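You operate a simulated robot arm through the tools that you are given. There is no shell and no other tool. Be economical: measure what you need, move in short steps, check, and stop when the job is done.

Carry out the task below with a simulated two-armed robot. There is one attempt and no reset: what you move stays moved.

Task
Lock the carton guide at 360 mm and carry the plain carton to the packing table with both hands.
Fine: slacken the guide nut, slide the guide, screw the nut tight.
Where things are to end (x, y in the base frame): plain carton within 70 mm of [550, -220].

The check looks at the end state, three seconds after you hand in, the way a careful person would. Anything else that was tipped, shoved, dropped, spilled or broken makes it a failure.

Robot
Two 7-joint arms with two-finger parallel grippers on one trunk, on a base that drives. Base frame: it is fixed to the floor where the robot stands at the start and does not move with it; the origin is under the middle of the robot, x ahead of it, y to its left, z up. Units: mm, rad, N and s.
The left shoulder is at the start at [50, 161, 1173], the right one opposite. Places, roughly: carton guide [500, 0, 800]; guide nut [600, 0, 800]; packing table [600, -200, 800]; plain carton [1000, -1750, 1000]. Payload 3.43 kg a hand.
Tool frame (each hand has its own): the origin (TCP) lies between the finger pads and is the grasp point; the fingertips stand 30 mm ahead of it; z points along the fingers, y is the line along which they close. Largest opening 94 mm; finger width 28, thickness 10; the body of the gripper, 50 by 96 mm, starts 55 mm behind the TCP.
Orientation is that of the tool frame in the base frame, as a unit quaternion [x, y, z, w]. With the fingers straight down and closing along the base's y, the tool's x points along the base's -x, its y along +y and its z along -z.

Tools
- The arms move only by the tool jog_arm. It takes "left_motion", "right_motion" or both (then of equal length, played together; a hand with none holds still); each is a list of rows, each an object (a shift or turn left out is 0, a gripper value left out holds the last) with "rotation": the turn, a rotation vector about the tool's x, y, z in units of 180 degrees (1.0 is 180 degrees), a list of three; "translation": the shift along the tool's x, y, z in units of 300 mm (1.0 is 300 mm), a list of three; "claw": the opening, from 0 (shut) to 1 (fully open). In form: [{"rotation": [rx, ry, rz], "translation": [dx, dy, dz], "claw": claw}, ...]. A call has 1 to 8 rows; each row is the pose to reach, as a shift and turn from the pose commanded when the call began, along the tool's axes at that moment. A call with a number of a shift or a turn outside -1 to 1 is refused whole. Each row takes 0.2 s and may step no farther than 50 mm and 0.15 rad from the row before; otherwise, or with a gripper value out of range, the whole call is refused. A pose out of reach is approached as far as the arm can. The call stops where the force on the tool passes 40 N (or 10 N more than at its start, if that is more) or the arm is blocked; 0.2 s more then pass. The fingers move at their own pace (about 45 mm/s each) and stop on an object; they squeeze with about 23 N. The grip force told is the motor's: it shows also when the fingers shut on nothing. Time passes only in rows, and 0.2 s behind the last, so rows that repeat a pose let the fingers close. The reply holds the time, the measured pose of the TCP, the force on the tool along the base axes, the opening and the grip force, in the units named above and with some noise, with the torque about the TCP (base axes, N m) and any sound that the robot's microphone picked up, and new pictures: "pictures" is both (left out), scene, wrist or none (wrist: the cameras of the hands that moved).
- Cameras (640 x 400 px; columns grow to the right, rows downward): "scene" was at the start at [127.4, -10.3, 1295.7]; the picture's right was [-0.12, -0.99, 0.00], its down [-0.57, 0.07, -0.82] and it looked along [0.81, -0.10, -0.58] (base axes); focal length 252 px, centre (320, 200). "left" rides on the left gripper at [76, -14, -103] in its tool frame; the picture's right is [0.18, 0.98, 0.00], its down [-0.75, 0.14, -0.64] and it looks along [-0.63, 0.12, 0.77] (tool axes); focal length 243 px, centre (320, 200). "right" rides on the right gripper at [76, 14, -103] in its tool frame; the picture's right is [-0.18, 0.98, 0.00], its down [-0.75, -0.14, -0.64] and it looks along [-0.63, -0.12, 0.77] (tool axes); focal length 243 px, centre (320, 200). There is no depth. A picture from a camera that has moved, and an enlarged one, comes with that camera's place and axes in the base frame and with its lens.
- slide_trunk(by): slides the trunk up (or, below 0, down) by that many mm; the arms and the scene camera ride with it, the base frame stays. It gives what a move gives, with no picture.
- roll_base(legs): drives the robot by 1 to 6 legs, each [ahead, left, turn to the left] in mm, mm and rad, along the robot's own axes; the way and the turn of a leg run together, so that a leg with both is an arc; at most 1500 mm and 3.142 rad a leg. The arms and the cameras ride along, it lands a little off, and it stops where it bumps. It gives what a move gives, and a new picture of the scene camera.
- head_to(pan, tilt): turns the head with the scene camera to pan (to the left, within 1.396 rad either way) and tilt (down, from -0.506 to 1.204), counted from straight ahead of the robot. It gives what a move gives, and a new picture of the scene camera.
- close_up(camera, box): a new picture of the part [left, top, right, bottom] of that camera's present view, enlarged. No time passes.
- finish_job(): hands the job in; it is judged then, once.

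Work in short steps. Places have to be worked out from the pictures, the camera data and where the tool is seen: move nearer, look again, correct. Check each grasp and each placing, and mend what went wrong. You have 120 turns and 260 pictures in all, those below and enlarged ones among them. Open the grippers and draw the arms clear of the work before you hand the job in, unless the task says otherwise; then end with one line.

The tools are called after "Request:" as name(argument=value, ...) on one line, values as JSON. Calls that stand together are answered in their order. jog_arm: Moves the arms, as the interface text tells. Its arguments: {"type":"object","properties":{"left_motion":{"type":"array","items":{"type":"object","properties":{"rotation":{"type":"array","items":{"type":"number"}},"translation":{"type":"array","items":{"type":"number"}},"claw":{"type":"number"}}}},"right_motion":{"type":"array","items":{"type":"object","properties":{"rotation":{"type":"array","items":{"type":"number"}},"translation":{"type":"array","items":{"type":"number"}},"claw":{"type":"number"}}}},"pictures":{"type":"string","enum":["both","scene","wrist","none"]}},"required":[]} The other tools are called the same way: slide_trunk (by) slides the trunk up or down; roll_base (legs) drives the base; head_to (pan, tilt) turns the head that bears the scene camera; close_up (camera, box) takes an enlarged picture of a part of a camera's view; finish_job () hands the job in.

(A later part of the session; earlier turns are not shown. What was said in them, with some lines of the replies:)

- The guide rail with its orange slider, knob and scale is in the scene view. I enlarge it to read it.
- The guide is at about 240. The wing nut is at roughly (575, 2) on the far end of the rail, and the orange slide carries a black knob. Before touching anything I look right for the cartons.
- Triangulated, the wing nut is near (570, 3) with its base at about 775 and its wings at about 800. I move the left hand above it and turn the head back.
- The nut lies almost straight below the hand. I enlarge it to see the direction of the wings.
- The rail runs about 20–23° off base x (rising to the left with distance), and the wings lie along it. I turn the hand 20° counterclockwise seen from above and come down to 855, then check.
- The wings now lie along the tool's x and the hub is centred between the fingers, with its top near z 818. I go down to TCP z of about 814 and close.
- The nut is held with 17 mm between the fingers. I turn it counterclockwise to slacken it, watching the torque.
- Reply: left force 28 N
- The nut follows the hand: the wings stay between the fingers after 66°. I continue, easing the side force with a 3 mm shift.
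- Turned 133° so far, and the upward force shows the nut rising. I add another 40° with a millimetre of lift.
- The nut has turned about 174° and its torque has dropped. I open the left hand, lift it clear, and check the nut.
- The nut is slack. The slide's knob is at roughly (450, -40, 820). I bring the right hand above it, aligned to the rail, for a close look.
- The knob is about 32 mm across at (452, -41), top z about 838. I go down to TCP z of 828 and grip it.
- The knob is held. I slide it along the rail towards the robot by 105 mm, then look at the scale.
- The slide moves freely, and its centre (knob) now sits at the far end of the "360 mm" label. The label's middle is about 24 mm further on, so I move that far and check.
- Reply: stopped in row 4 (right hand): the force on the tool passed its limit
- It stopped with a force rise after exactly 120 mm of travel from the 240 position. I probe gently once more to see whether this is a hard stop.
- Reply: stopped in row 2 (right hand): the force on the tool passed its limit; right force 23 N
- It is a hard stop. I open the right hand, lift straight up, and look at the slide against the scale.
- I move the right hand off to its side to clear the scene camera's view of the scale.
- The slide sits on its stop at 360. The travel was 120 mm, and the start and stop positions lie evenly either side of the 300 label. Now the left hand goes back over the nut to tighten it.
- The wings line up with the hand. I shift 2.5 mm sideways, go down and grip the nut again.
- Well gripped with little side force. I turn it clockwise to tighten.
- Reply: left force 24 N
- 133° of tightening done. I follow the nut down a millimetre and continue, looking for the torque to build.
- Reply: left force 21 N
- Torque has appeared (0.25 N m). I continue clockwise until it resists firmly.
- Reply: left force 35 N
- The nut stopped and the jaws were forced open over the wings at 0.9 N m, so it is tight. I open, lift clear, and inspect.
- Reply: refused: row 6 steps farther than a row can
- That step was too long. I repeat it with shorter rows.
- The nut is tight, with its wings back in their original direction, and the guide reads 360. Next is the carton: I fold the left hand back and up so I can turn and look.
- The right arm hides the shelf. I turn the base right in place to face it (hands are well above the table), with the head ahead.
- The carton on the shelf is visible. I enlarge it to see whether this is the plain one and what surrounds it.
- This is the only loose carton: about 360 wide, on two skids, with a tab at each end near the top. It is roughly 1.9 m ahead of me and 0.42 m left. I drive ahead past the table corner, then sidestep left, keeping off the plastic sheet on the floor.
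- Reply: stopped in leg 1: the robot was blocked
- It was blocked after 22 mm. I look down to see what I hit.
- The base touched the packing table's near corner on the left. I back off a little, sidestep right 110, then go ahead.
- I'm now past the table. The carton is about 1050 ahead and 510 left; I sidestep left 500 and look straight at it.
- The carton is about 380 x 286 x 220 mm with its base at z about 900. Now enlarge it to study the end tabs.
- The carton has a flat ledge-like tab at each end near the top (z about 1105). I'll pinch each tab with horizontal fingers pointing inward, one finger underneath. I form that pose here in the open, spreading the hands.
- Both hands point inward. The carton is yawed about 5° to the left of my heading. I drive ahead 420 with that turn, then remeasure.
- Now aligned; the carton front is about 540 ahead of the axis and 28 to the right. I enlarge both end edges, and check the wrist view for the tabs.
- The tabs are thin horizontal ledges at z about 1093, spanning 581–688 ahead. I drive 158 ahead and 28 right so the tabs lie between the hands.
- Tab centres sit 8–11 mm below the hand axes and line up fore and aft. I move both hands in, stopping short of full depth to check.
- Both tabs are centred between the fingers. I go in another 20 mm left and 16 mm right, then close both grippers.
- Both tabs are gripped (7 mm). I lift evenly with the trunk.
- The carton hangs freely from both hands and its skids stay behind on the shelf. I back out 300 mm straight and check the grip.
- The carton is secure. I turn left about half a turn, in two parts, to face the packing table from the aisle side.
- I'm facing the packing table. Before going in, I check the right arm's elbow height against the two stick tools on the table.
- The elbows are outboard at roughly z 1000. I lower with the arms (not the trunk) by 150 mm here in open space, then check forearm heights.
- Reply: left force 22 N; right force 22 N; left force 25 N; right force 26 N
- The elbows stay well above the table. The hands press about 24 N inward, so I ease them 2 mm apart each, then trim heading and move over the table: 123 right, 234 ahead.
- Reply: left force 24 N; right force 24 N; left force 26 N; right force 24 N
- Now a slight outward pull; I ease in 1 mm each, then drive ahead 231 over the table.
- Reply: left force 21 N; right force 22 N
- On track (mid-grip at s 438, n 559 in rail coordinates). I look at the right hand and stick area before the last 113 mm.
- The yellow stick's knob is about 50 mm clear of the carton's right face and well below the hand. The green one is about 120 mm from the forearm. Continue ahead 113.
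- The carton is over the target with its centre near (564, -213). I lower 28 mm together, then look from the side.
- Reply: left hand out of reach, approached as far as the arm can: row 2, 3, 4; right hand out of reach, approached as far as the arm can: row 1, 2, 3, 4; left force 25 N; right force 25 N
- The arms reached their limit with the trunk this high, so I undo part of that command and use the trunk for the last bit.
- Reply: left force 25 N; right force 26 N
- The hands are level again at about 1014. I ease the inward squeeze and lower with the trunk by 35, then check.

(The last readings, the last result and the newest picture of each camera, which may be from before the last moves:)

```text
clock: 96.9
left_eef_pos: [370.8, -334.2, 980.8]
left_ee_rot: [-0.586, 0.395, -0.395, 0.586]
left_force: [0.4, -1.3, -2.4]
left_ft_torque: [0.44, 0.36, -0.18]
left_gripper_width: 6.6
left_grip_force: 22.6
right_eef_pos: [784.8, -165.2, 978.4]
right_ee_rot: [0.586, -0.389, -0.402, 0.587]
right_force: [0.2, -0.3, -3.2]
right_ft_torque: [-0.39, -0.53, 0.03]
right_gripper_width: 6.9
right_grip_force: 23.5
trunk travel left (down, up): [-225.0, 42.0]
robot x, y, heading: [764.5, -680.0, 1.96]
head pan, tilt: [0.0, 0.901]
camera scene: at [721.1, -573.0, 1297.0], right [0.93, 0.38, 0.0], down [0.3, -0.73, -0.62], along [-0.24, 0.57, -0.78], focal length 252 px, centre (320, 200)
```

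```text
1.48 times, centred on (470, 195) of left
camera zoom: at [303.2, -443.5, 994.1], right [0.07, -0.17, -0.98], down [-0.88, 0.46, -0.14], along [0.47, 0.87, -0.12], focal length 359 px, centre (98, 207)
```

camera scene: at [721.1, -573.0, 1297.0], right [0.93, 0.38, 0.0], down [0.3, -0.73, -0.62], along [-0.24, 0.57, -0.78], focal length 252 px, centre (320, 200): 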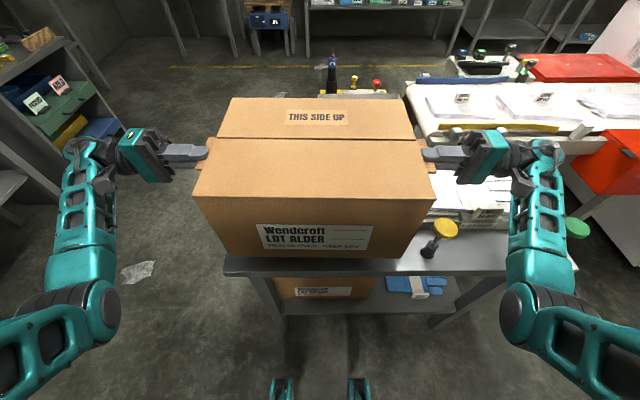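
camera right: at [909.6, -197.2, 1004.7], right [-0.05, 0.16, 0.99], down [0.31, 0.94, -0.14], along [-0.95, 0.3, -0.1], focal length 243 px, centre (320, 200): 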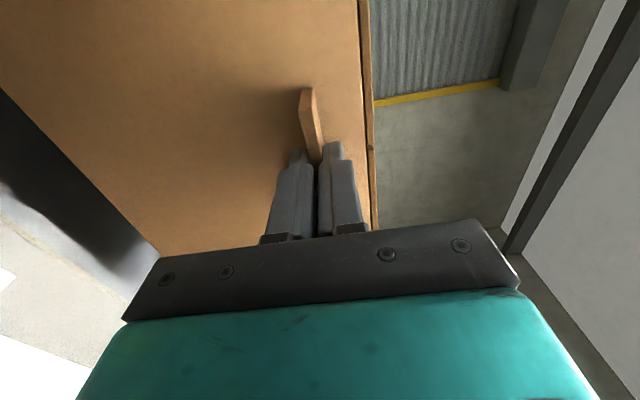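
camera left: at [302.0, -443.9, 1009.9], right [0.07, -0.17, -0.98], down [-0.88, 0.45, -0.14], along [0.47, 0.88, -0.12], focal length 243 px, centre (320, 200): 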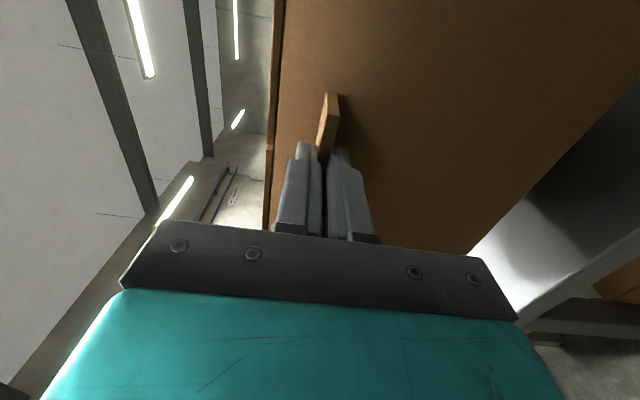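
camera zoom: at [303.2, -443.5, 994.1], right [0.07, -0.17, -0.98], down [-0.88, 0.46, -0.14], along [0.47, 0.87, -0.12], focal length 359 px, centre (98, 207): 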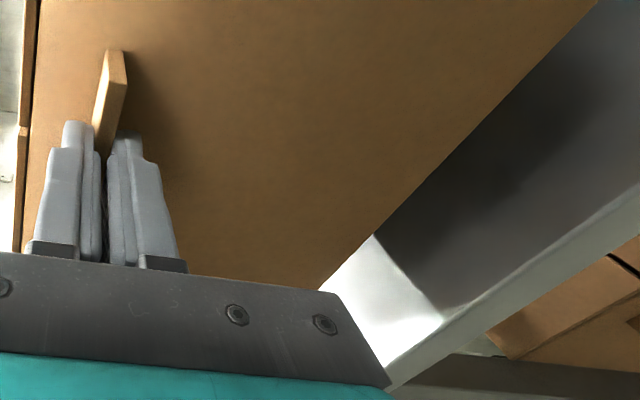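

Carton's left end is only about 10 mm inside the table edge and its right end about 40 mm from the yellow stick, so I shift 10 mm right. Then I lower in small steps.

Request:
roll_base(legs=[[0, -10, 0]])

Request:
slide_trunk(by=-6)

Request:
slide_trunk(by=-4)

Request:
close_up(camera="left", box=[300, 60, 640, 330])

```text
clock: 97.7
left_eef_pos: [379.0, -331.6, 980.1]
left_ee_rot: [-0.587, 0.394, -0.394, 0.587]
left_force: [6.1, 2.6, -2.9]
left_ft_torque: [0.4, 0.41, -0.26]
left_gripper_width: 6.8
left_grip_force: 23.2
right_eef_pos: [794.4, -162.3, 978.1]
right_ee_rot: [0.586, -0.388, -0.402, 0.587]
right_force: [-7.1, -2.3, -2.5]
right_ft_torque: [-0.4, -0.51, 0.15]
right_gripper_width: 7.0
right_grip_force: 23.0
trunk travel left (down, up): [-225.0, 42.0]
robot x, y, heading: [776.7, -674.5, 1.96]
head pan, tilt: [0.0, 0.901]
camera scene: at [730.8, -569.0, 1297.0], right [0.93, 0.38, 0.0], down [0.3, -0.73, -0.62], along [-0.24, 0.57, -0.78], focal length 252 px, centre (320, 200)
```

scene: 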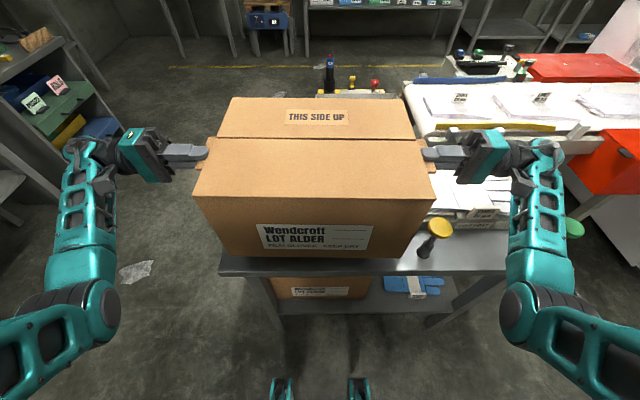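

```text
clock: 98.2
left_eef_pos: [379.9, -330.9, 974.0]
left_ee_rot: [-0.586, 0.395, -0.394, 0.587]
left_force: [0.6, 0.6, -2.7]
left_ft_torque: [0.4, 0.38, 0.05]
left_gripper_width: 6.9
left_grip_force: 22.9
right_eef_pos: [793.9, -162.9, 971.9]
right_ee_rot: [0.585, -0.389, -0.402, 0.587]
right_force: [-0.4, 0.6, -3.6]
right_ft_torque: [-0.41, -0.5, -0.15]
right_gripper_width: 6.7
right_grip_force: 23.3
trunk travel left (down, up): [-219.0, 48.0]
robot x, y, heading: [773.1, -677.0, 1.96]
head pan, tilt: [0.0, 0.901]
```

```text
clock: 98.8
left_eef_pos: [380.6, -331.0, 969.4]
left_ee_rot: [0.587, -0.395, 0.394, -0.587]
left_force: [-0.2, 0.2, -3.0]
left_ft_torque: [0.4, 0.35, -0.03]
left_gripper_width: 7.1
left_grip_force: 22.7
right_eef_pos: [794.4, -163.1, 966.7]
right_ee_rot: [0.587, -0.387, -0.402, 0.587]
right_force: [0.0, 0.8, -3.4]
right_ft_torque: [-0.43, -0.53, -0.04]
right_gripper_width: 6.9
right_grip_force: 23.4
trunk travel left (down, up): [-215.0, 52.0]
robot x, y, heading: [776.9, -676.0, 1.959]
head pan, tilt: [0.0, 0.901]
```

```text
1.48 times, centred on (470, 195) of left
camera zoom: at [312.4, -439.8, 984.1], right [0.07, -0.17, -0.98], down [-0.88, 0.46, -0.14], along [0.47, 0.87, -0.12], focal length 359 px, centre (98, 207)
```

zoom: 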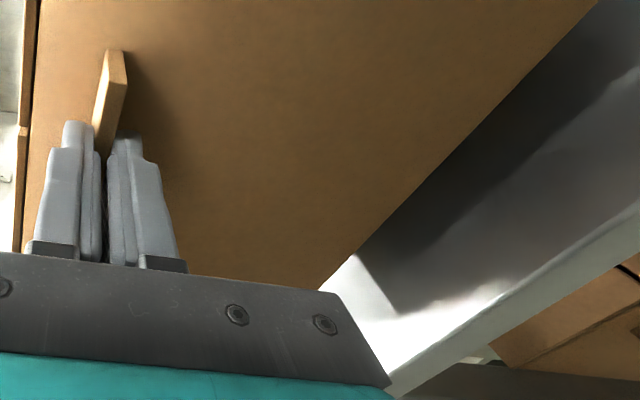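

No contact yet. Continue lowering in 5 mm steps, watching the vertical force.

Request:
slide_trunk(by=-5)

Request:
slide_trunk(by=-4)

Request:
slide_trunk(by=-4)

Request:
close_up(camera="left", box=[300, 60, 640, 330])

```text
clock: 99.3
left_eef_pos: [378.4, -331.1, 964.7]
left_ee_rot: [0.588, -0.395, 0.393, -0.586]
left_force: [0.2, 0.0, -3.9]
left_ft_torque: [0.36, 0.39, -0.1]
left_gripper_width: 6.8
left_grip_force: 23.1
right_eef_pos: [793.6, -163.2, 963.0]
right_ee_rot: [0.585, -0.389, -0.402, 0.587]
right_force: [0.5, -0.7, -2.9]
right_ft_torque: [-0.4, -0.54, 0.04]
right_gripper_width: 7.0
right_grip_force: 23.3
trunk travel left (down, up): [-210.0, 57.0]
robot x, y, heading: [773.3, -676.5, 1.956]
head pan, tilt: [0.0, 0.901]
```

```text
clock: 99.8
left_eef_pos: [379.4, -331.0, 960.8]
left_ee_rot: [0.587, -0.395, 0.394, -0.587]
left_force: [1.0, 0.7, -2.1]
left_ft_torque: [0.4, 0.37, -0.09]
left_gripper_width: 6.7
left_grip_force: 23.0
right_eef_pos: [793.7, -161.5, 959.0]
right_ee_rot: [0.585, -0.388, -0.403, 0.586]
right_force: [0.1, 0.2, -3.4]
right_ft_torque: [-0.38, -0.54, 0.04]
right_gripper_width: 7.0
right_grip_force: 23.1
trunk travel left (down, up): [-206.0, 61.0]
robot x, y, heading: [773.8, -682.2, 1.962]
head pan, tilt: [0.0, 0.901]
```

```text
clock: 100.3
left_eef_pos: [378.9, -331.3, 957.0]
left_ee_rot: [-0.586, 0.395, -0.394, 0.587]
left_force: [0.1, 0.8, -2.7]
left_ft_torque: [0.37, 0.33, -0.02]
left_gripper_width: 6.9
left_grip_force: 23.4
right_eef_pos: [793.1, -161.9, 953.8]
right_ee_rot: [0.586, -0.388, -0.403, 0.586]
right_force: [-0.2, 0.3, -3.4]
right_ft_torque: [-0.43, -0.54, 0.01]
right_gripper_width: 6.8
right_grip_force: 22.7
trunk travel left (down, up): [-202.0, 65.0]
robot x, y, heading: [774.9, -682.1, 1.957]
head pan, tilt: [0.0, 0.901]
```

```text
1.48 times, centred on (470, 195) of left
camera zoom: at [312.4, -439.8, 971.1], right [0.07, -0.17, -0.98], down [-0.88, 0.46, -0.14], along [0.47, 0.87, -0.12], focal length 359 px, centre (98, 207)
```

zoom: 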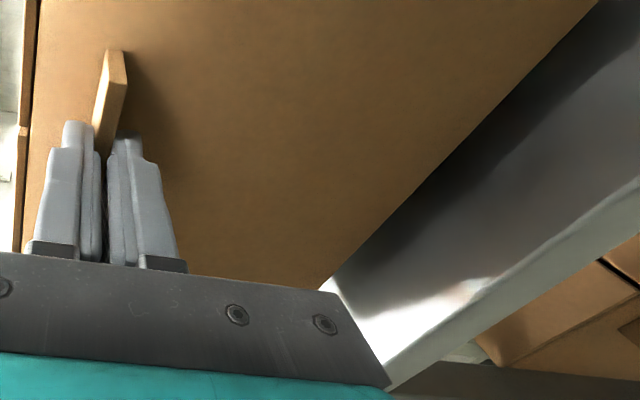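

The shadow gap is closing but there is still no contact. I continue in small steps.

Request:
slide_trunk(by=-4)

Request:
slide_trunk(by=-4)

Request:
slide_trunk(by=-3)

Request:
close_up(camera="left", box=[300, 60, 640, 330])

Request:
close_up(camera="scene", box=[180, 80, 620, 355])

```text
clock: 100.9
left_eef_pos: [378.9, -331.4, 953.4]
left_ee_rot: [-0.587, 0.394, -0.395, 0.587]
left_force: [0.9, 0.7, -3.2]
left_ft_torque: [0.41, 0.35, 0.01]
left_gripper_width: 6.9
left_grip_force: 23.4
right_eef_pos: [794.4, -162.3, 950.1]
right_ee_rot: [0.586, -0.387, -0.403, 0.587]
right_force: [0.7, -0.2, -3.3]
right_ft_torque: [-0.37, -0.54, -0.01]
right_gripper_width: 7.0
right_grip_force: 23.0
trunk travel left (down, up): [-198.0, 69.0]
robot x, y, heading: [773.4, -676.7, 1.962]
head pan, tilt: [0.0, 0.901]
```

```text
clock: 101.4
left_eef_pos: [378.9, -330.5, 948.9]
left_ee_rot: [-0.587, 0.395, -0.394, 0.587]
left_force: [-0.1, -0.1, -2.3]
left_ft_torque: [0.41, 0.34, 0.01]
left_gripper_width: 6.7
left_grip_force: 23.0
right_eef_pos: [794.3, -161.9, 946.9]
right_ee_rot: [0.586, -0.389, -0.402, 0.587]
right_force: [0.4, -0.1, -3.2]
right_ft_torque: [-0.43, -0.52, -0.01]
right_gripper_width: 7.0
right_grip_force: 23.2
trunk travel left (down, up): [-194.0, 73.0]
robot x, y, heading: [774.1, -674.7, 1.958]
head pan, tilt: [0.0, 0.901]
```

```text
clock: 101.9
left_eef_pos: [379.6, -330.7, 945.8]
left_ee_rot: [0.587, -0.393, 0.395, -0.587]
left_force: [-0.1, 0.2, -2.1]
left_ft_torque: [0.4, 0.35, 0.1]
left_gripper_width: 7.0
left_grip_force: 22.9
right_eef_pos: [794.8, -161.7, 942.9]
right_ee_rot: [0.586, -0.389, -0.404, 0.586]
right_force: [0.5, -0.4, -2.4]
right_ft_torque: [-0.36, -0.52, -0.02]
right_gripper_width: 6.8
right_grip_force: 22.5
trunk travel left (down, up): [-191.0, 76.0]
robot x, y, heading: [776.7, -675.9, 1.958]
head pan, tilt: [0.0, 0.901]
```

```text
1.48 times, centred on (470, 195) of left
camera zoom: at [312.4, -439.8, 960.1], right [0.07, -0.17, -0.98], down [-0.88, 0.46, -0.14], along [0.47, 0.87, -0.12], focal length 359 px, centre (98, 207)
```

zoom: 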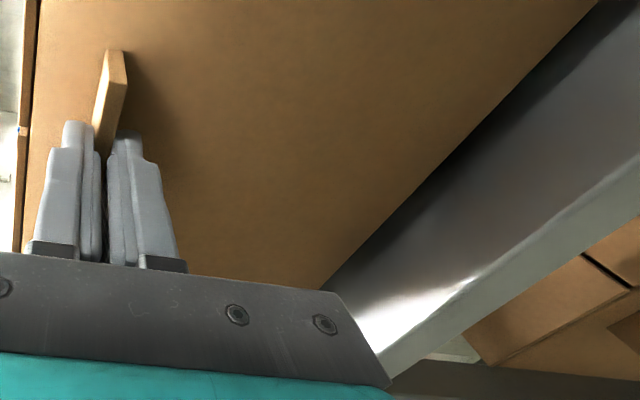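

```text
1.45 times, centred on (400, 218) of scene
camera zoom: at [730.3, -569.3, 1262.9], right [0.93, 0.38, 0.0], down [0.3, -0.73, -0.62], along [-0.24, 0.57, -0.78], focal length 367 px, centre (204, 174)
```

zoom: 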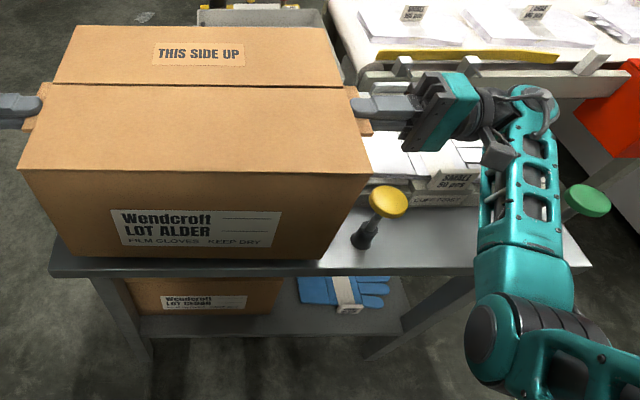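

Nearly there. The elbow and both sticks remain clear. I continue.

Request:
slide_trunk(by=-4)

Request:
slide_trunk(by=-3)

Request:
close_up(camera="left", box=[300, 60, 640, 330])

```text
clock: 102.5
left_eef_pos: [379.7, -331.3, 942.9]
left_ee_rot: [0.587, -0.395, 0.395, -0.586]
left_force: [-0.4, -0.2, -2.6]
left_ft_torque: [0.38, 0.36, -0.01]
left_gripper_width: 6.8
left_grip_force: 22.8
right_eef_pos: [792.6, -161.3, 939.3]
right_ee_rot: [0.586, -0.388, -0.402, 0.586]
right_force: [0.6, -0.2, -2.7]
right_ft_torque: [-0.35, -0.59, 0.03]
right_gripper_width: 7.0
right_grip_force: 23.0
trunk travel left (down, up): [-187.0, 80.0]
robot x, y, heading: [769.9, -676.6, 1.96]
head pan, tilt: [0.0, 0.901]
```

```text
clock: 103.0
left_eef_pos: [378.4, -329.6, 939.1]
left_ee_rot: [-0.587, 0.394, -0.394, 0.587]
left_force: [-0.1, 0.5, -3.1]
left_ft_torque: [0.42, 0.33, 0.02]
left_gripper_width: 6.7
left_grip_force: 23.2
right_eef_pos: [793.9, -162.2, 935.5]
right_ee_rot: [0.586, -0.388, -0.402, 0.587]
right_force: [1.1, 0.1, -3.5]
right_ft_torque: [-0.41, -0.52, 0.02]
right_gripper_width: 6.7
right_grip_force: 22.7
trunk travel left (down, up): [-184.0, 83.0]
robot x, y, heading: [772.0, -675.8, 1.958]
head pan, tilt: [0.0, 0.901]
```

```text
1.48 times, centred on (470, 195) of left
camera zoom: at [312.4, -439.8, 953.1], right [0.07, -0.17, -0.98], down [-0.88, 0.46, -0.14], along [0.47, 0.87, -0.12], focal length 359 px, centre (98, 207)
```

zoom: 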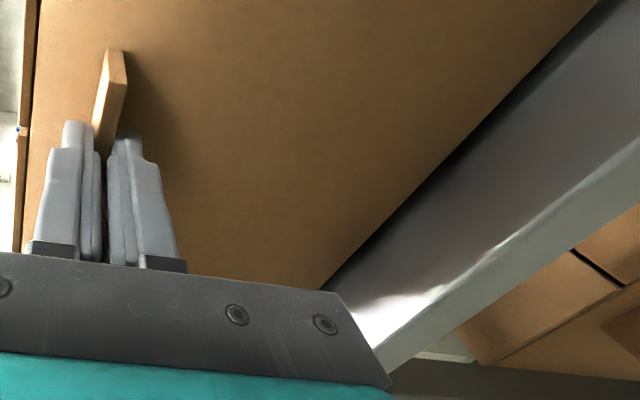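

The shadow is thin now, with maybe 6–8 mm to go.

Request:
slide_trunk(by=-4)

Request:
slide_trunk(by=-3)

Request:
close_up(camera="left", box=[300, 60, 640, 330])

```text
clock: 103.5
left_eef_pos: [379.5, -330.1, 935.5]
left_ee_rot: [-0.587, 0.394, -0.395, 0.587]
left_force: [-0.7, -0.1, -2.1]
left_ft_torque: [0.4, 0.35, -0.01]
left_gripper_width: 6.8
left_grip_force: 23.1
right_eef_pos: [793.2, -161.8, 932.7]
right_ee_rot: [0.585, -0.388, -0.403, 0.587]
right_force: [-0.9, -0.3, -3.4]
right_ft_torque: [-0.37, -0.53, 0.05]
right_gripper_width: 7.2
right_grip_force: 23.2
trunk travel left (down, up): [-180.0, 87.0]
robot x, y, heading: [774.0, -678.5, 1.962]
head pan, tilt: [0.0, 0.901]
```

```text
clock: 104.0
left_eef_pos: [379.1, -331.1, 931.1]
left_ee_rot: [-0.587, 0.394, -0.394, 0.587]
left_force: [0.0, 0.9, -2.1]
left_ft_torque: [0.37, 0.38, 0.01]
left_gripper_width: 6.7
left_grip_force: 22.7
right_eef_pos: [793.2, -161.9, 929.0]
right_ee_rot: [0.586, -0.389, -0.402, 0.586]
right_force: [0.2, 0.5, -1.8]
right_ft_torque: [-0.45, -0.52, 0.08]
right_gripper_width: 7.0
right_grip_force: 23.2
trunk travel left (down, up): [-177.0, 90.0]
robot x, y, heading: [773.6, -676.5, 1.958]
head pan, tilt: [0.0, 0.901]
```

```text
1.48 times, centred on (470, 195) of left
camera zoom: at [312.4, -439.8, 946.1], right [0.07, -0.17, -0.98], down [-0.88, 0.46, -0.14], along [0.47, 0.87, -0.12], focal length 359 px, centre (98, 207)
```

zoom: 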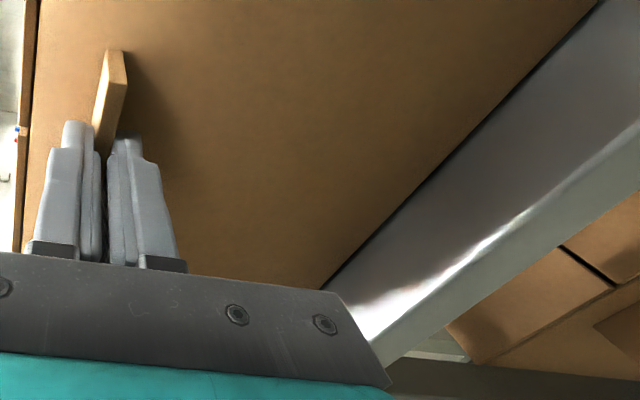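

Very thin gap now. Two more small steps and a look at the right elbow.

Request:
slide_trunk(by=-3)

Request:
slide_trunk(by=-2)

Request:
close_up(camera="left", box=[300, 60, 640, 330])

Request:
close_up(camera="scene", box=[180, 80, 620, 355])

```text
clock: 104.5
left_eef_pos: [379.2, -330.3, 929.9]
left_ee_rot: [-0.587, 0.395, -0.394, 0.587]
left_force: [-0.8, 2.6, 1.5]
left_ft_torque: [-0.13, -0.02, 0.07]
left_gripper_width: 6.9
left_grip_force: 22.9
right_eef_pos: [792.7, -162.6, 930.8]
right_ee_rot: [0.587, -0.385, -0.404, 0.587]
right_force: [-4.0, 3.4, 11.4]
right_ft_torque: [-0.51, -0.46, 0.5]
right_gripper_width: 7.1
right_grip_force: 22.9
trunk travel left (down, up): [-174.0, 93.0]
robot x, y, heading: [772.7, -678.4, 1.957]
head pan, tilt: [0.0, 0.901]
```

```text
clock: 105.1
left_eef_pos: [378.3, -332.1, 929.6]
left_ee_rot: [-0.586, 0.395, -0.393, 0.589]
left_force: [-0.9, 6.7, 11.7]
left_ft_torque: [-0.35, -0.29, -0.03]
left_gripper_width: 6.7
left_grip_force: 22.9
right_eef_pos: [792.8, -162.7, 929.2]
right_ee_rot: [0.586, -0.386, -0.405, 0.585]
right_force: [-8.0, 8.2, 28.1]
right_ft_torque: [-0.66, -0.24, 0.24]
right_gripper_width: 7.6
right_grip_force: 23.0
trunk travel left (down, up): [-172.0, 95.0]
robot x, y, heading: [773.5, -676.1, 1.955]
head pan, tilt: [0.0, 0.901]
```

```text
1.48 times, centred on (470, 195) of left
camera zoom: at [312.1, -440.4, 942.9], right [0.07, -0.16, -0.98], down [-0.88, 0.46, -0.14], along [0.47, 0.88, -0.11], focal length 359 px, centre (98, 207)
```

zoom: 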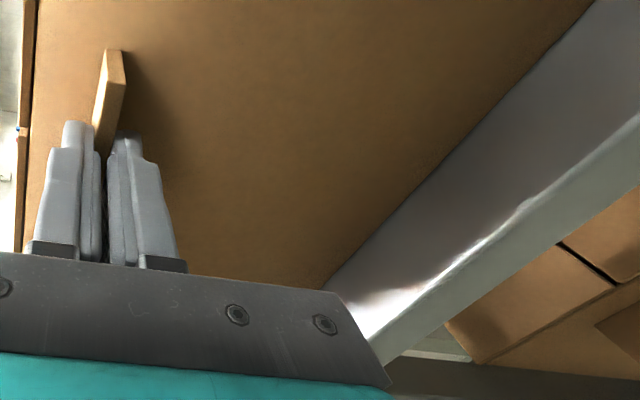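

```text
1.45 times, centred on (400, 218) of scene
camera zoom: at [730.0, -570.8, 1244.6], right [0.93, 0.38, 0.0], down [0.3, -0.72, -0.62], along [-0.23, 0.58, -0.78], focal length 367 px, centre (204, 174)
```

zoom: 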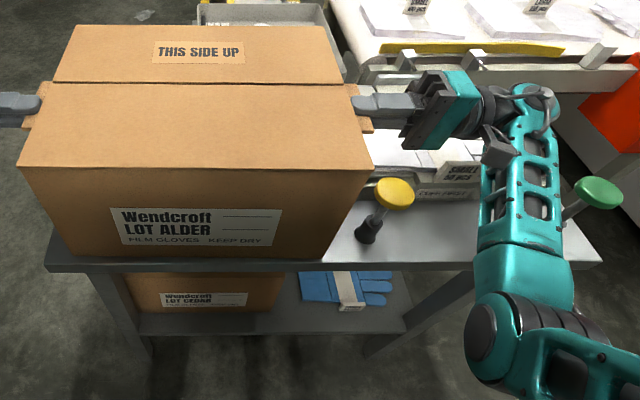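

The carton has touched down: upward force on both hands. I relieve it by 1 mm, open both grippers partly, and draw out 36 mm to clear the tabs.

Request:
slide_trunk(by=1.5)

Request:
jog_arm(left_motion=[{"claw": 0.2}, {"claw": 0.35}, {"claw": 0.35}, {"translation": [0, 0, -0.04], "claw": 0.35}, {"translation": [0, 0, -0.08], "claw": 0.35}, {"translation": [0, 0, -0.12], "claw": 0.35}, {"translation": [0, 0, -0.12], "claw": 0.35}], right_motion=[{"claw": 0.2}, {"claw": 0.35}, {"claw": 0.35}, {"translation": [0, 0, -0.04], "claw": 0.35}, {"translation": [0, 0, -0.08], "claw": 0.35}, {"translation": [0, 0, -0.12], "claw": 0.35}, {"translation": [0, 0, -0.12], "claw": 0.35}], pictures="both")

```text
clock: 105.6
left_eef_pos: [378.3, -332.4, 928.8]
left_ee_rot: [-0.586, 0.395, -0.394, 0.588]
left_force: [0.5, 7.4, 10.3]
left_ft_torque: [-0.12, -0.22, 0.74]
left_gripper_width: 6.8
left_grip_force: 23.2
right_eef_pos: [792.2, -161.9, 927.8]
right_ee_rot: [0.586, -0.386, -0.405, 0.586]
right_force: [-8.9, 7.5, 26.0]
right_ft_torque: [-0.63, -0.22, -0.44]
right_gripper_width: 7.0
right_grip_force: 22.8
trunk travel left (down, up): [-173.0, 93.0]
robot x, y, heading: [776.3, -679.2, 1.96]
head pan, tilt: [0.0, 0.901]
```

```text
clock: 107.2
left_eef_pos: [344.9, -345.6, 928.5]
left_ee_rot: [0.587, -0.394, 0.394, -0.587]
left_force: [0.1, -0.1, -0.3]
left_ft_torque: [0.01, 0.05, 0.0]
left_gripper_width: 32.6
left_grip_force: 0.1
right_eef_pos: [828.2, -149.7, 926.8]
right_ee_rot: [0.586, -0.388, -0.403, 0.587]
right_force: [1.0, -0.4, 0.4]
right_ft_torque: [-0.02, 0.03, -0.03]
right_gripper_width: 32.9
right_grip_force: 0.0
trunk travel left (down, up): [-173.0, 93.0]
robot x, y, heading: [776.3, -677.4, 1.958]
head pan, tilt: [0.0, 0.901]
camera scene: at [730.5, -569.6, 1245.5], right [0.93, 0.38, 0.0], down [0.3, -0.73, -0.62], along [-0.24, 0.57, -0.78], focal length 252 px, centre (320, 200)
camera right: at [951.7, -180.6, 936.9], right [-0.05, 0.16, 0.99], down [0.31, 0.94, -0.14], along [-0.95, 0.3, -0.1], focal length 243 px, centre (320, 200)
camera left: at [278.2, -454.3, 943.1], right [0.07, -0.17, -0.98], down [-0.88, 0.46, -0.14], along [0.47, 0.87, -0.12], focal length 243 px, centre (320, 200)
```

scene: 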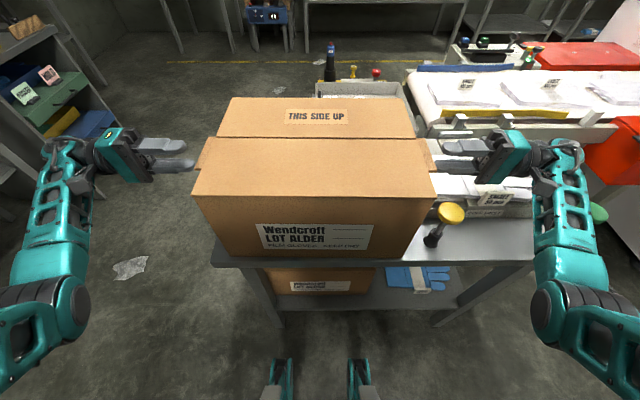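
right: 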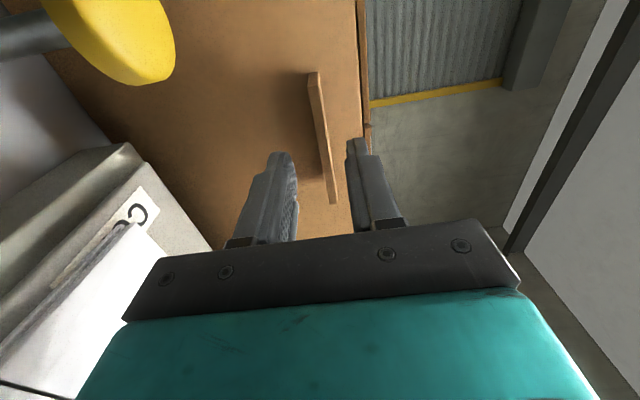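
left: 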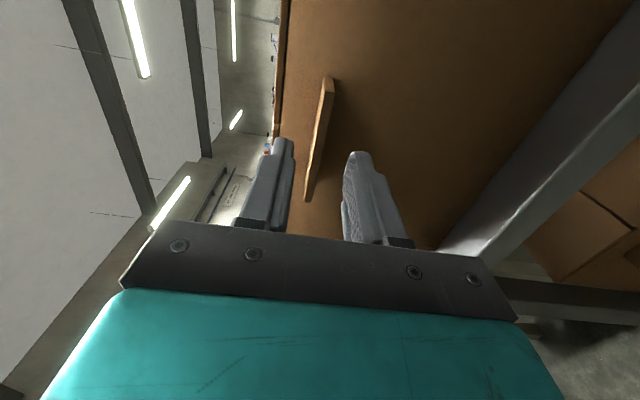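

Both tabs are released and the carton stands on the table. I draw out another 24 mm, then raise the hands.

Request:
jog_arm(left_motion=[{"translation": [0, 0, -0.04]}, {"translation": [0, 0, -0.08]}, {"translation": [0, -0.1, -0.08]}, {"translation": [0, -0.2, -0.08]}, {"translation": [0, -0.3, -0.08]}, {"translation": [0, -0.4, -0.08]}], right_motion=[{"translation": [0, 0, -0.04]}, {"translation": [0, 0, -0.08]}, {"translation": [0, 0.1, -0.08]}, {"translation": [0, 0.2, -0.08]}, {"translation": [0, 0.3, -0.08]}, {"translation": [0, 0.4, -0.08]}], pictures="scene")

```text
clock: 108.6
left_eef_pos: [323.0, -353.6, 1047.0]
left_ee_rot: [-0.586, 0.396, -0.395, 0.586]
left_force: [0.3, 0.5, -1.1]
left_ft_torque: [0.0, -0.01, 0.01]
left_gripper_width: 32.9
left_grip_force: 0.1
left hand out of reach, approached as far as the arm can: row 2
right_eef_pos: [851.4, -139.4, 1047.2]
right_ee_rot: [0.585, -0.389, -0.402, 0.587]
right_force: [0.6, -0.6, -0.4]
right_ft_torque: [0.0, 0.0, 0.02]
right_gripper_width: 33.0
right_grip_force: 0.0
trunk travel left (down, up): [-173.0, 93.0]
robot x, y, heading: [770.0, -678.3, 1.957]
head pan, tilt: [0.0, 0.901]
camera scene: at [730.5, -569.7, 1245.5], right [0.93, 0.38, 0.0], down [0.3, -0.73, -0.62], along [-0.24, 0.57, -0.78], focal length 252 px, centre (320, 200)
```

scene: 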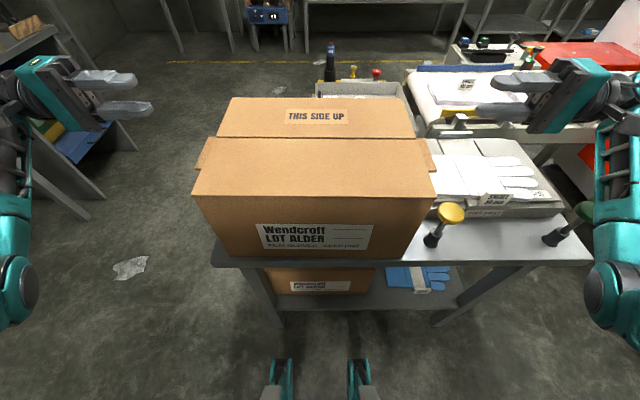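

Hands are clear and both sticks still stand. I raise the trunk, back away, and open the grippers.

Request:
slide_trunk(by=60)

Request:
roll_base(legs=[[-250, 0, 0]])

Request:
jog_arm(left_motion=[{"claw": 1}, {"claw": 1}, {"claw": 1}], right_motion=[{"claw": 1}, {"claw": 1}, {"claw": 1}], pictures="none")

Request:
roll_base(legs=[[0, 550, 0]])

Request:
head_to(pan=-0.8, tilt=0.6)

```text
clock: 109.6
left_eef_pos: [322.5, -353.1, 1106.9]
left_ee_rot: [0.587, -0.394, 0.394, -0.587]
left_force: [0.3, 0.2, -1.1]
left_ft_torque: [-0.02, -0.01, -0.02]
left_gripper_width: 32.8
left_grip_force: 0.0
right_eef_pos: [850.8, -138.4, 1105.9]
right_ee_rot: [0.586, -0.389, -0.402, 0.586]
right_force: [0.1, -0.3, -0.4]
right_ft_torque: [-0.02, -0.01, -0.02]
right_gripper_width: 32.8
right_grip_force: 0.0
trunk travel left (down, up): [-233.0, 33.0]
robot x, y, heading: [772.4, -677.3, 1.955]
head pan, tilt: [0.0, 0.901]
```

```text
clock: 111.4
left_eef_pos: [418.0, -585.4, 1107.6]
left_ee_rot: [0.587, -0.396, 0.393, -0.587]
left_force: [0.1, 0.1, 0.6]
left_ft_torque: [0.03, 0.01, -0.01]
left_gripper_width: 33.1
left_grip_force: 0.0
right_eef_pos: [945.9, -371.6, 1107.5]
right_ee_rot: [0.586, -0.388, -0.402, 0.586]
right_force: [0.5, 0.7, 0.6]
right_ft_torque: [0.02, 0.0, -0.01]
right_gripper_width: 32.8
right_grip_force: 0.0
trunk travel left (down, up): [-233.0, 33.0]
robot x, y, heading: [869.3, -909.1, 1.962]
head pan, tilt: [0.0, 0.901]
camera scene: at [825.7, -802.2, 1305.6], right [0.93, 0.38, 0.0], down [0.3, -0.72, -0.62], along [-0.24, 0.58, -0.78], focal length 252 px, centre (320, 200)
```

scene: 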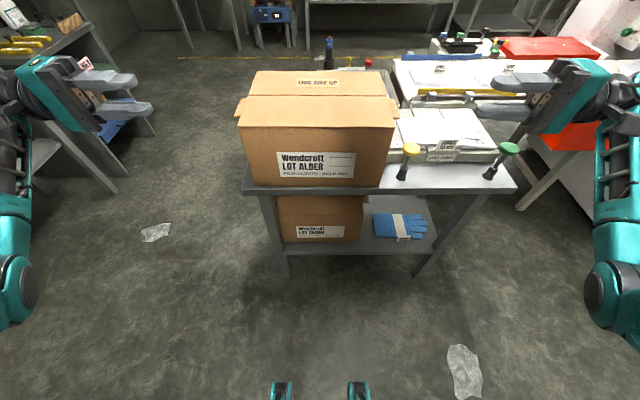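

```text
clock: 112.2
left_eef_pos: [418.7, -586.4, 1106.7]
left_ee_rot: [-0.587, 0.394, -0.395, 0.587]
left_force: [-0.3, 0.7, 0.1]
left_ft_torque: [0.0, 0.0, -0.02]
left_gripper_width: 93.8
left_grip_force: 0.1
right_eef_pos: [944.7, -370.4, 1106.1]
right_ee_rot: [0.585, -0.388, -0.403, 0.586]
right_force: [0.0, -0.5, 0.4]
right_ft_torque: [0.0, -0.03, 0.0]
right_gripper_width: 94.0
right_grip_force: 0.0
trunk travel left (down, up): [-233.0, 33.0]
robot x, y, heading: [871.6, -905.9, 1.962]
head pan, tilt: [0.0, 0.901]
```

```text
clock: 115.3
left_eef_pos: [-84.5, -793.3, 1107.3]
left_ee_rot: [0.588, -0.393, 0.393, -0.587]
left_force: [-0.4, 0.2, -0.4]
left_ft_torque: [-0.02, -0.03, 0.0]
left_gripper_width: 94.2
left_grip_force: 0.1
right_eef_pos: [440.6, -577.8, 1105.4]
right_ee_rot: [0.586, -0.387, -0.401, 0.588]
right_force: [0.2, -0.7, -0.3]
right_ft_torque: [0.02, -0.02, 0.01]
right_gripper_width: 94.1
right_grip_force: 0.0
trunk travel left (down, up): [-233.0, 33.0]
robot x, y, heading: [368.1, -1114.4, 1.963]
head pan, tilt: [0.0, 0.901]
camera scene: at [323.3, -1009.2, 1305.5], right [0.92, 0.38, 0.0], down [0.3, -0.72, -0.62], along [-0.24, 0.57, -0.78], focal length 252 px, centre (320, 200)
```

scene: 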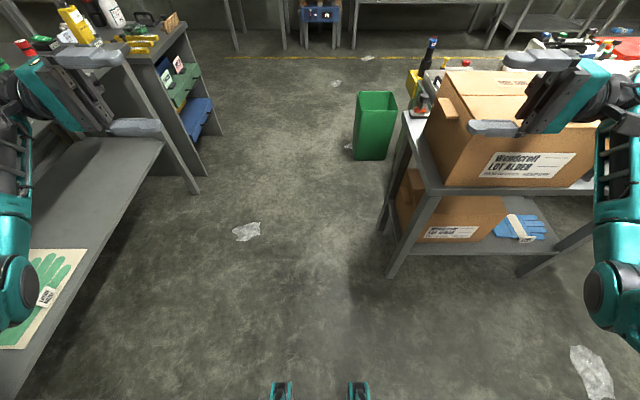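

```text
clock: 116.5
left_eef_pos: [-84.0, -793.8, 1107.0]
left_ee_rot: [0.588, -0.393, 0.393, -0.588]
left_force: [0.3, -0.6, 0.0]
left_ft_torque: [0.02, 0.02, 0.02]
left_gripper_width: 94.1
left_grip_force: 0.0
right_eef_pos: [440.7, -577.9, 1106.8]
right_ee_rot: [0.586, -0.387, -0.401, 0.588]
right_force: [0.4, -0.3, 0.3]
right_ft_torque: [-0.03, -0.01, 0.01]
right_gripper_width: 94.0
right_grip_force: 0.1
trunk travel left (down, up): [-233.0, 33.0]
robot x, y, heading: [367.2, -1117.4, 1.965]
head pan, tilt: [-0.799, 0.6]
camera scene: at [387.4, -997.5, 1330.3], right [0.92, -0.39, 0.0], down [-0.22, -0.52, -0.82], along [0.32, 0.76, -0.57], focal length 252 px, centre (320, 200)
```

scene: 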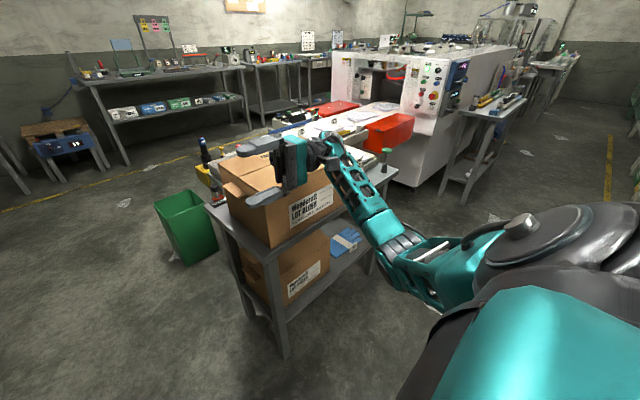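

The guide's near end shows beside the carton. I enlarge it.

Request:
close_up(camera="scene", box=[180, 150, 280, 230])

Request:
roll_base(legs=[[120, 200, 0], [250, 0, 0]])

```text
5.00 times, centred on (230, 190) of scene
camera zoom: at [387.4, -997.5, 1330.3], right [0.92, -0.39, 0.0], down [-0.22, -0.52, -0.82], along [0.32, 0.76, -0.57], focal length 1261 px, centre (770, 250)
```

zoom: 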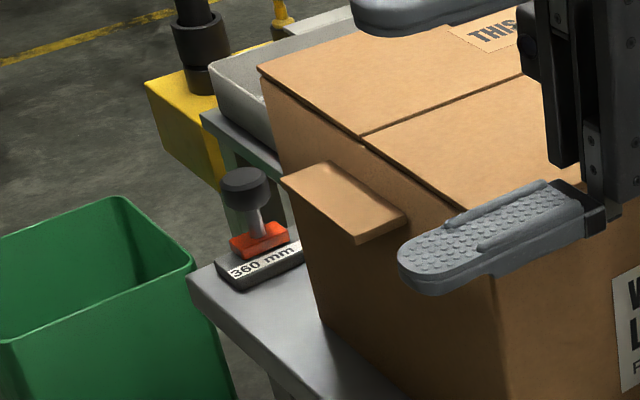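

```text
clock: 119.6
left_eef_pos: [-411.4, -533.1, 1106.5]
left_ee_rot: [-0.588, 0.393, -0.392, 0.588]
left_force: [-0.1, 0.1, -0.4]
left_ft_torque: [0.0, -0.02, 0.0]
left_gripper_width: 94.0
left_grip_force: 0.0
right_eef_pos: [115.9, -314.7, 1106.3]
right_ee_rot: [0.587, -0.386, -0.4, 0.588]
right_force: [0.5, 0.0, -1.1]
right_ft_torque: [-0.04, -0.01, -0.01]
right_gripper_width: 93.8
right_grip_force: 0.1
trunk travel left (down, up): [-233.0, 33.0]
robot x, y, heading: [45.1, -852.0, 1.956]
head pan, tilt: [-0.799, 0.6]
camera scene: at [62.1, -734.5, 1330.2], right [0.92, -0.39, 0.0], down [-0.22, -0.52, -0.82], along [0.32, 0.76, -0.57], focal length 252 px, centre (320, 200)
```

scene: 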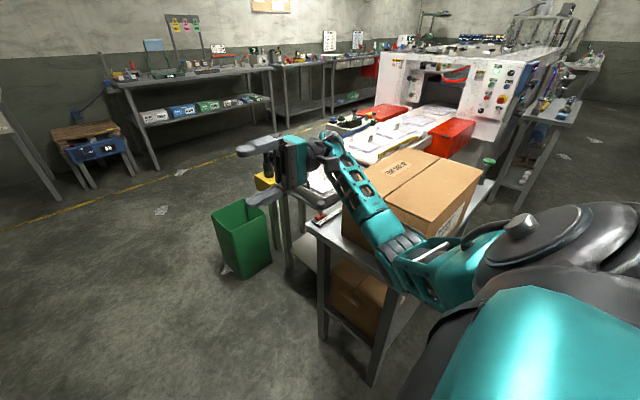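

The slide sits beside "360 mm" and is undisturbed. The carton stands squarely on the table near (573, -216), the grippers are open and the arms are clear. I hand in.

Request:
finish_job()

```text
The job is handed in.
```

I locked the carton guide at 360 mm and set the plain carton on the packing table at about (573, -216), roughly 23 mm from the target. I worked that position out from the hand readings and pictures, so it could be about 20 mm off.
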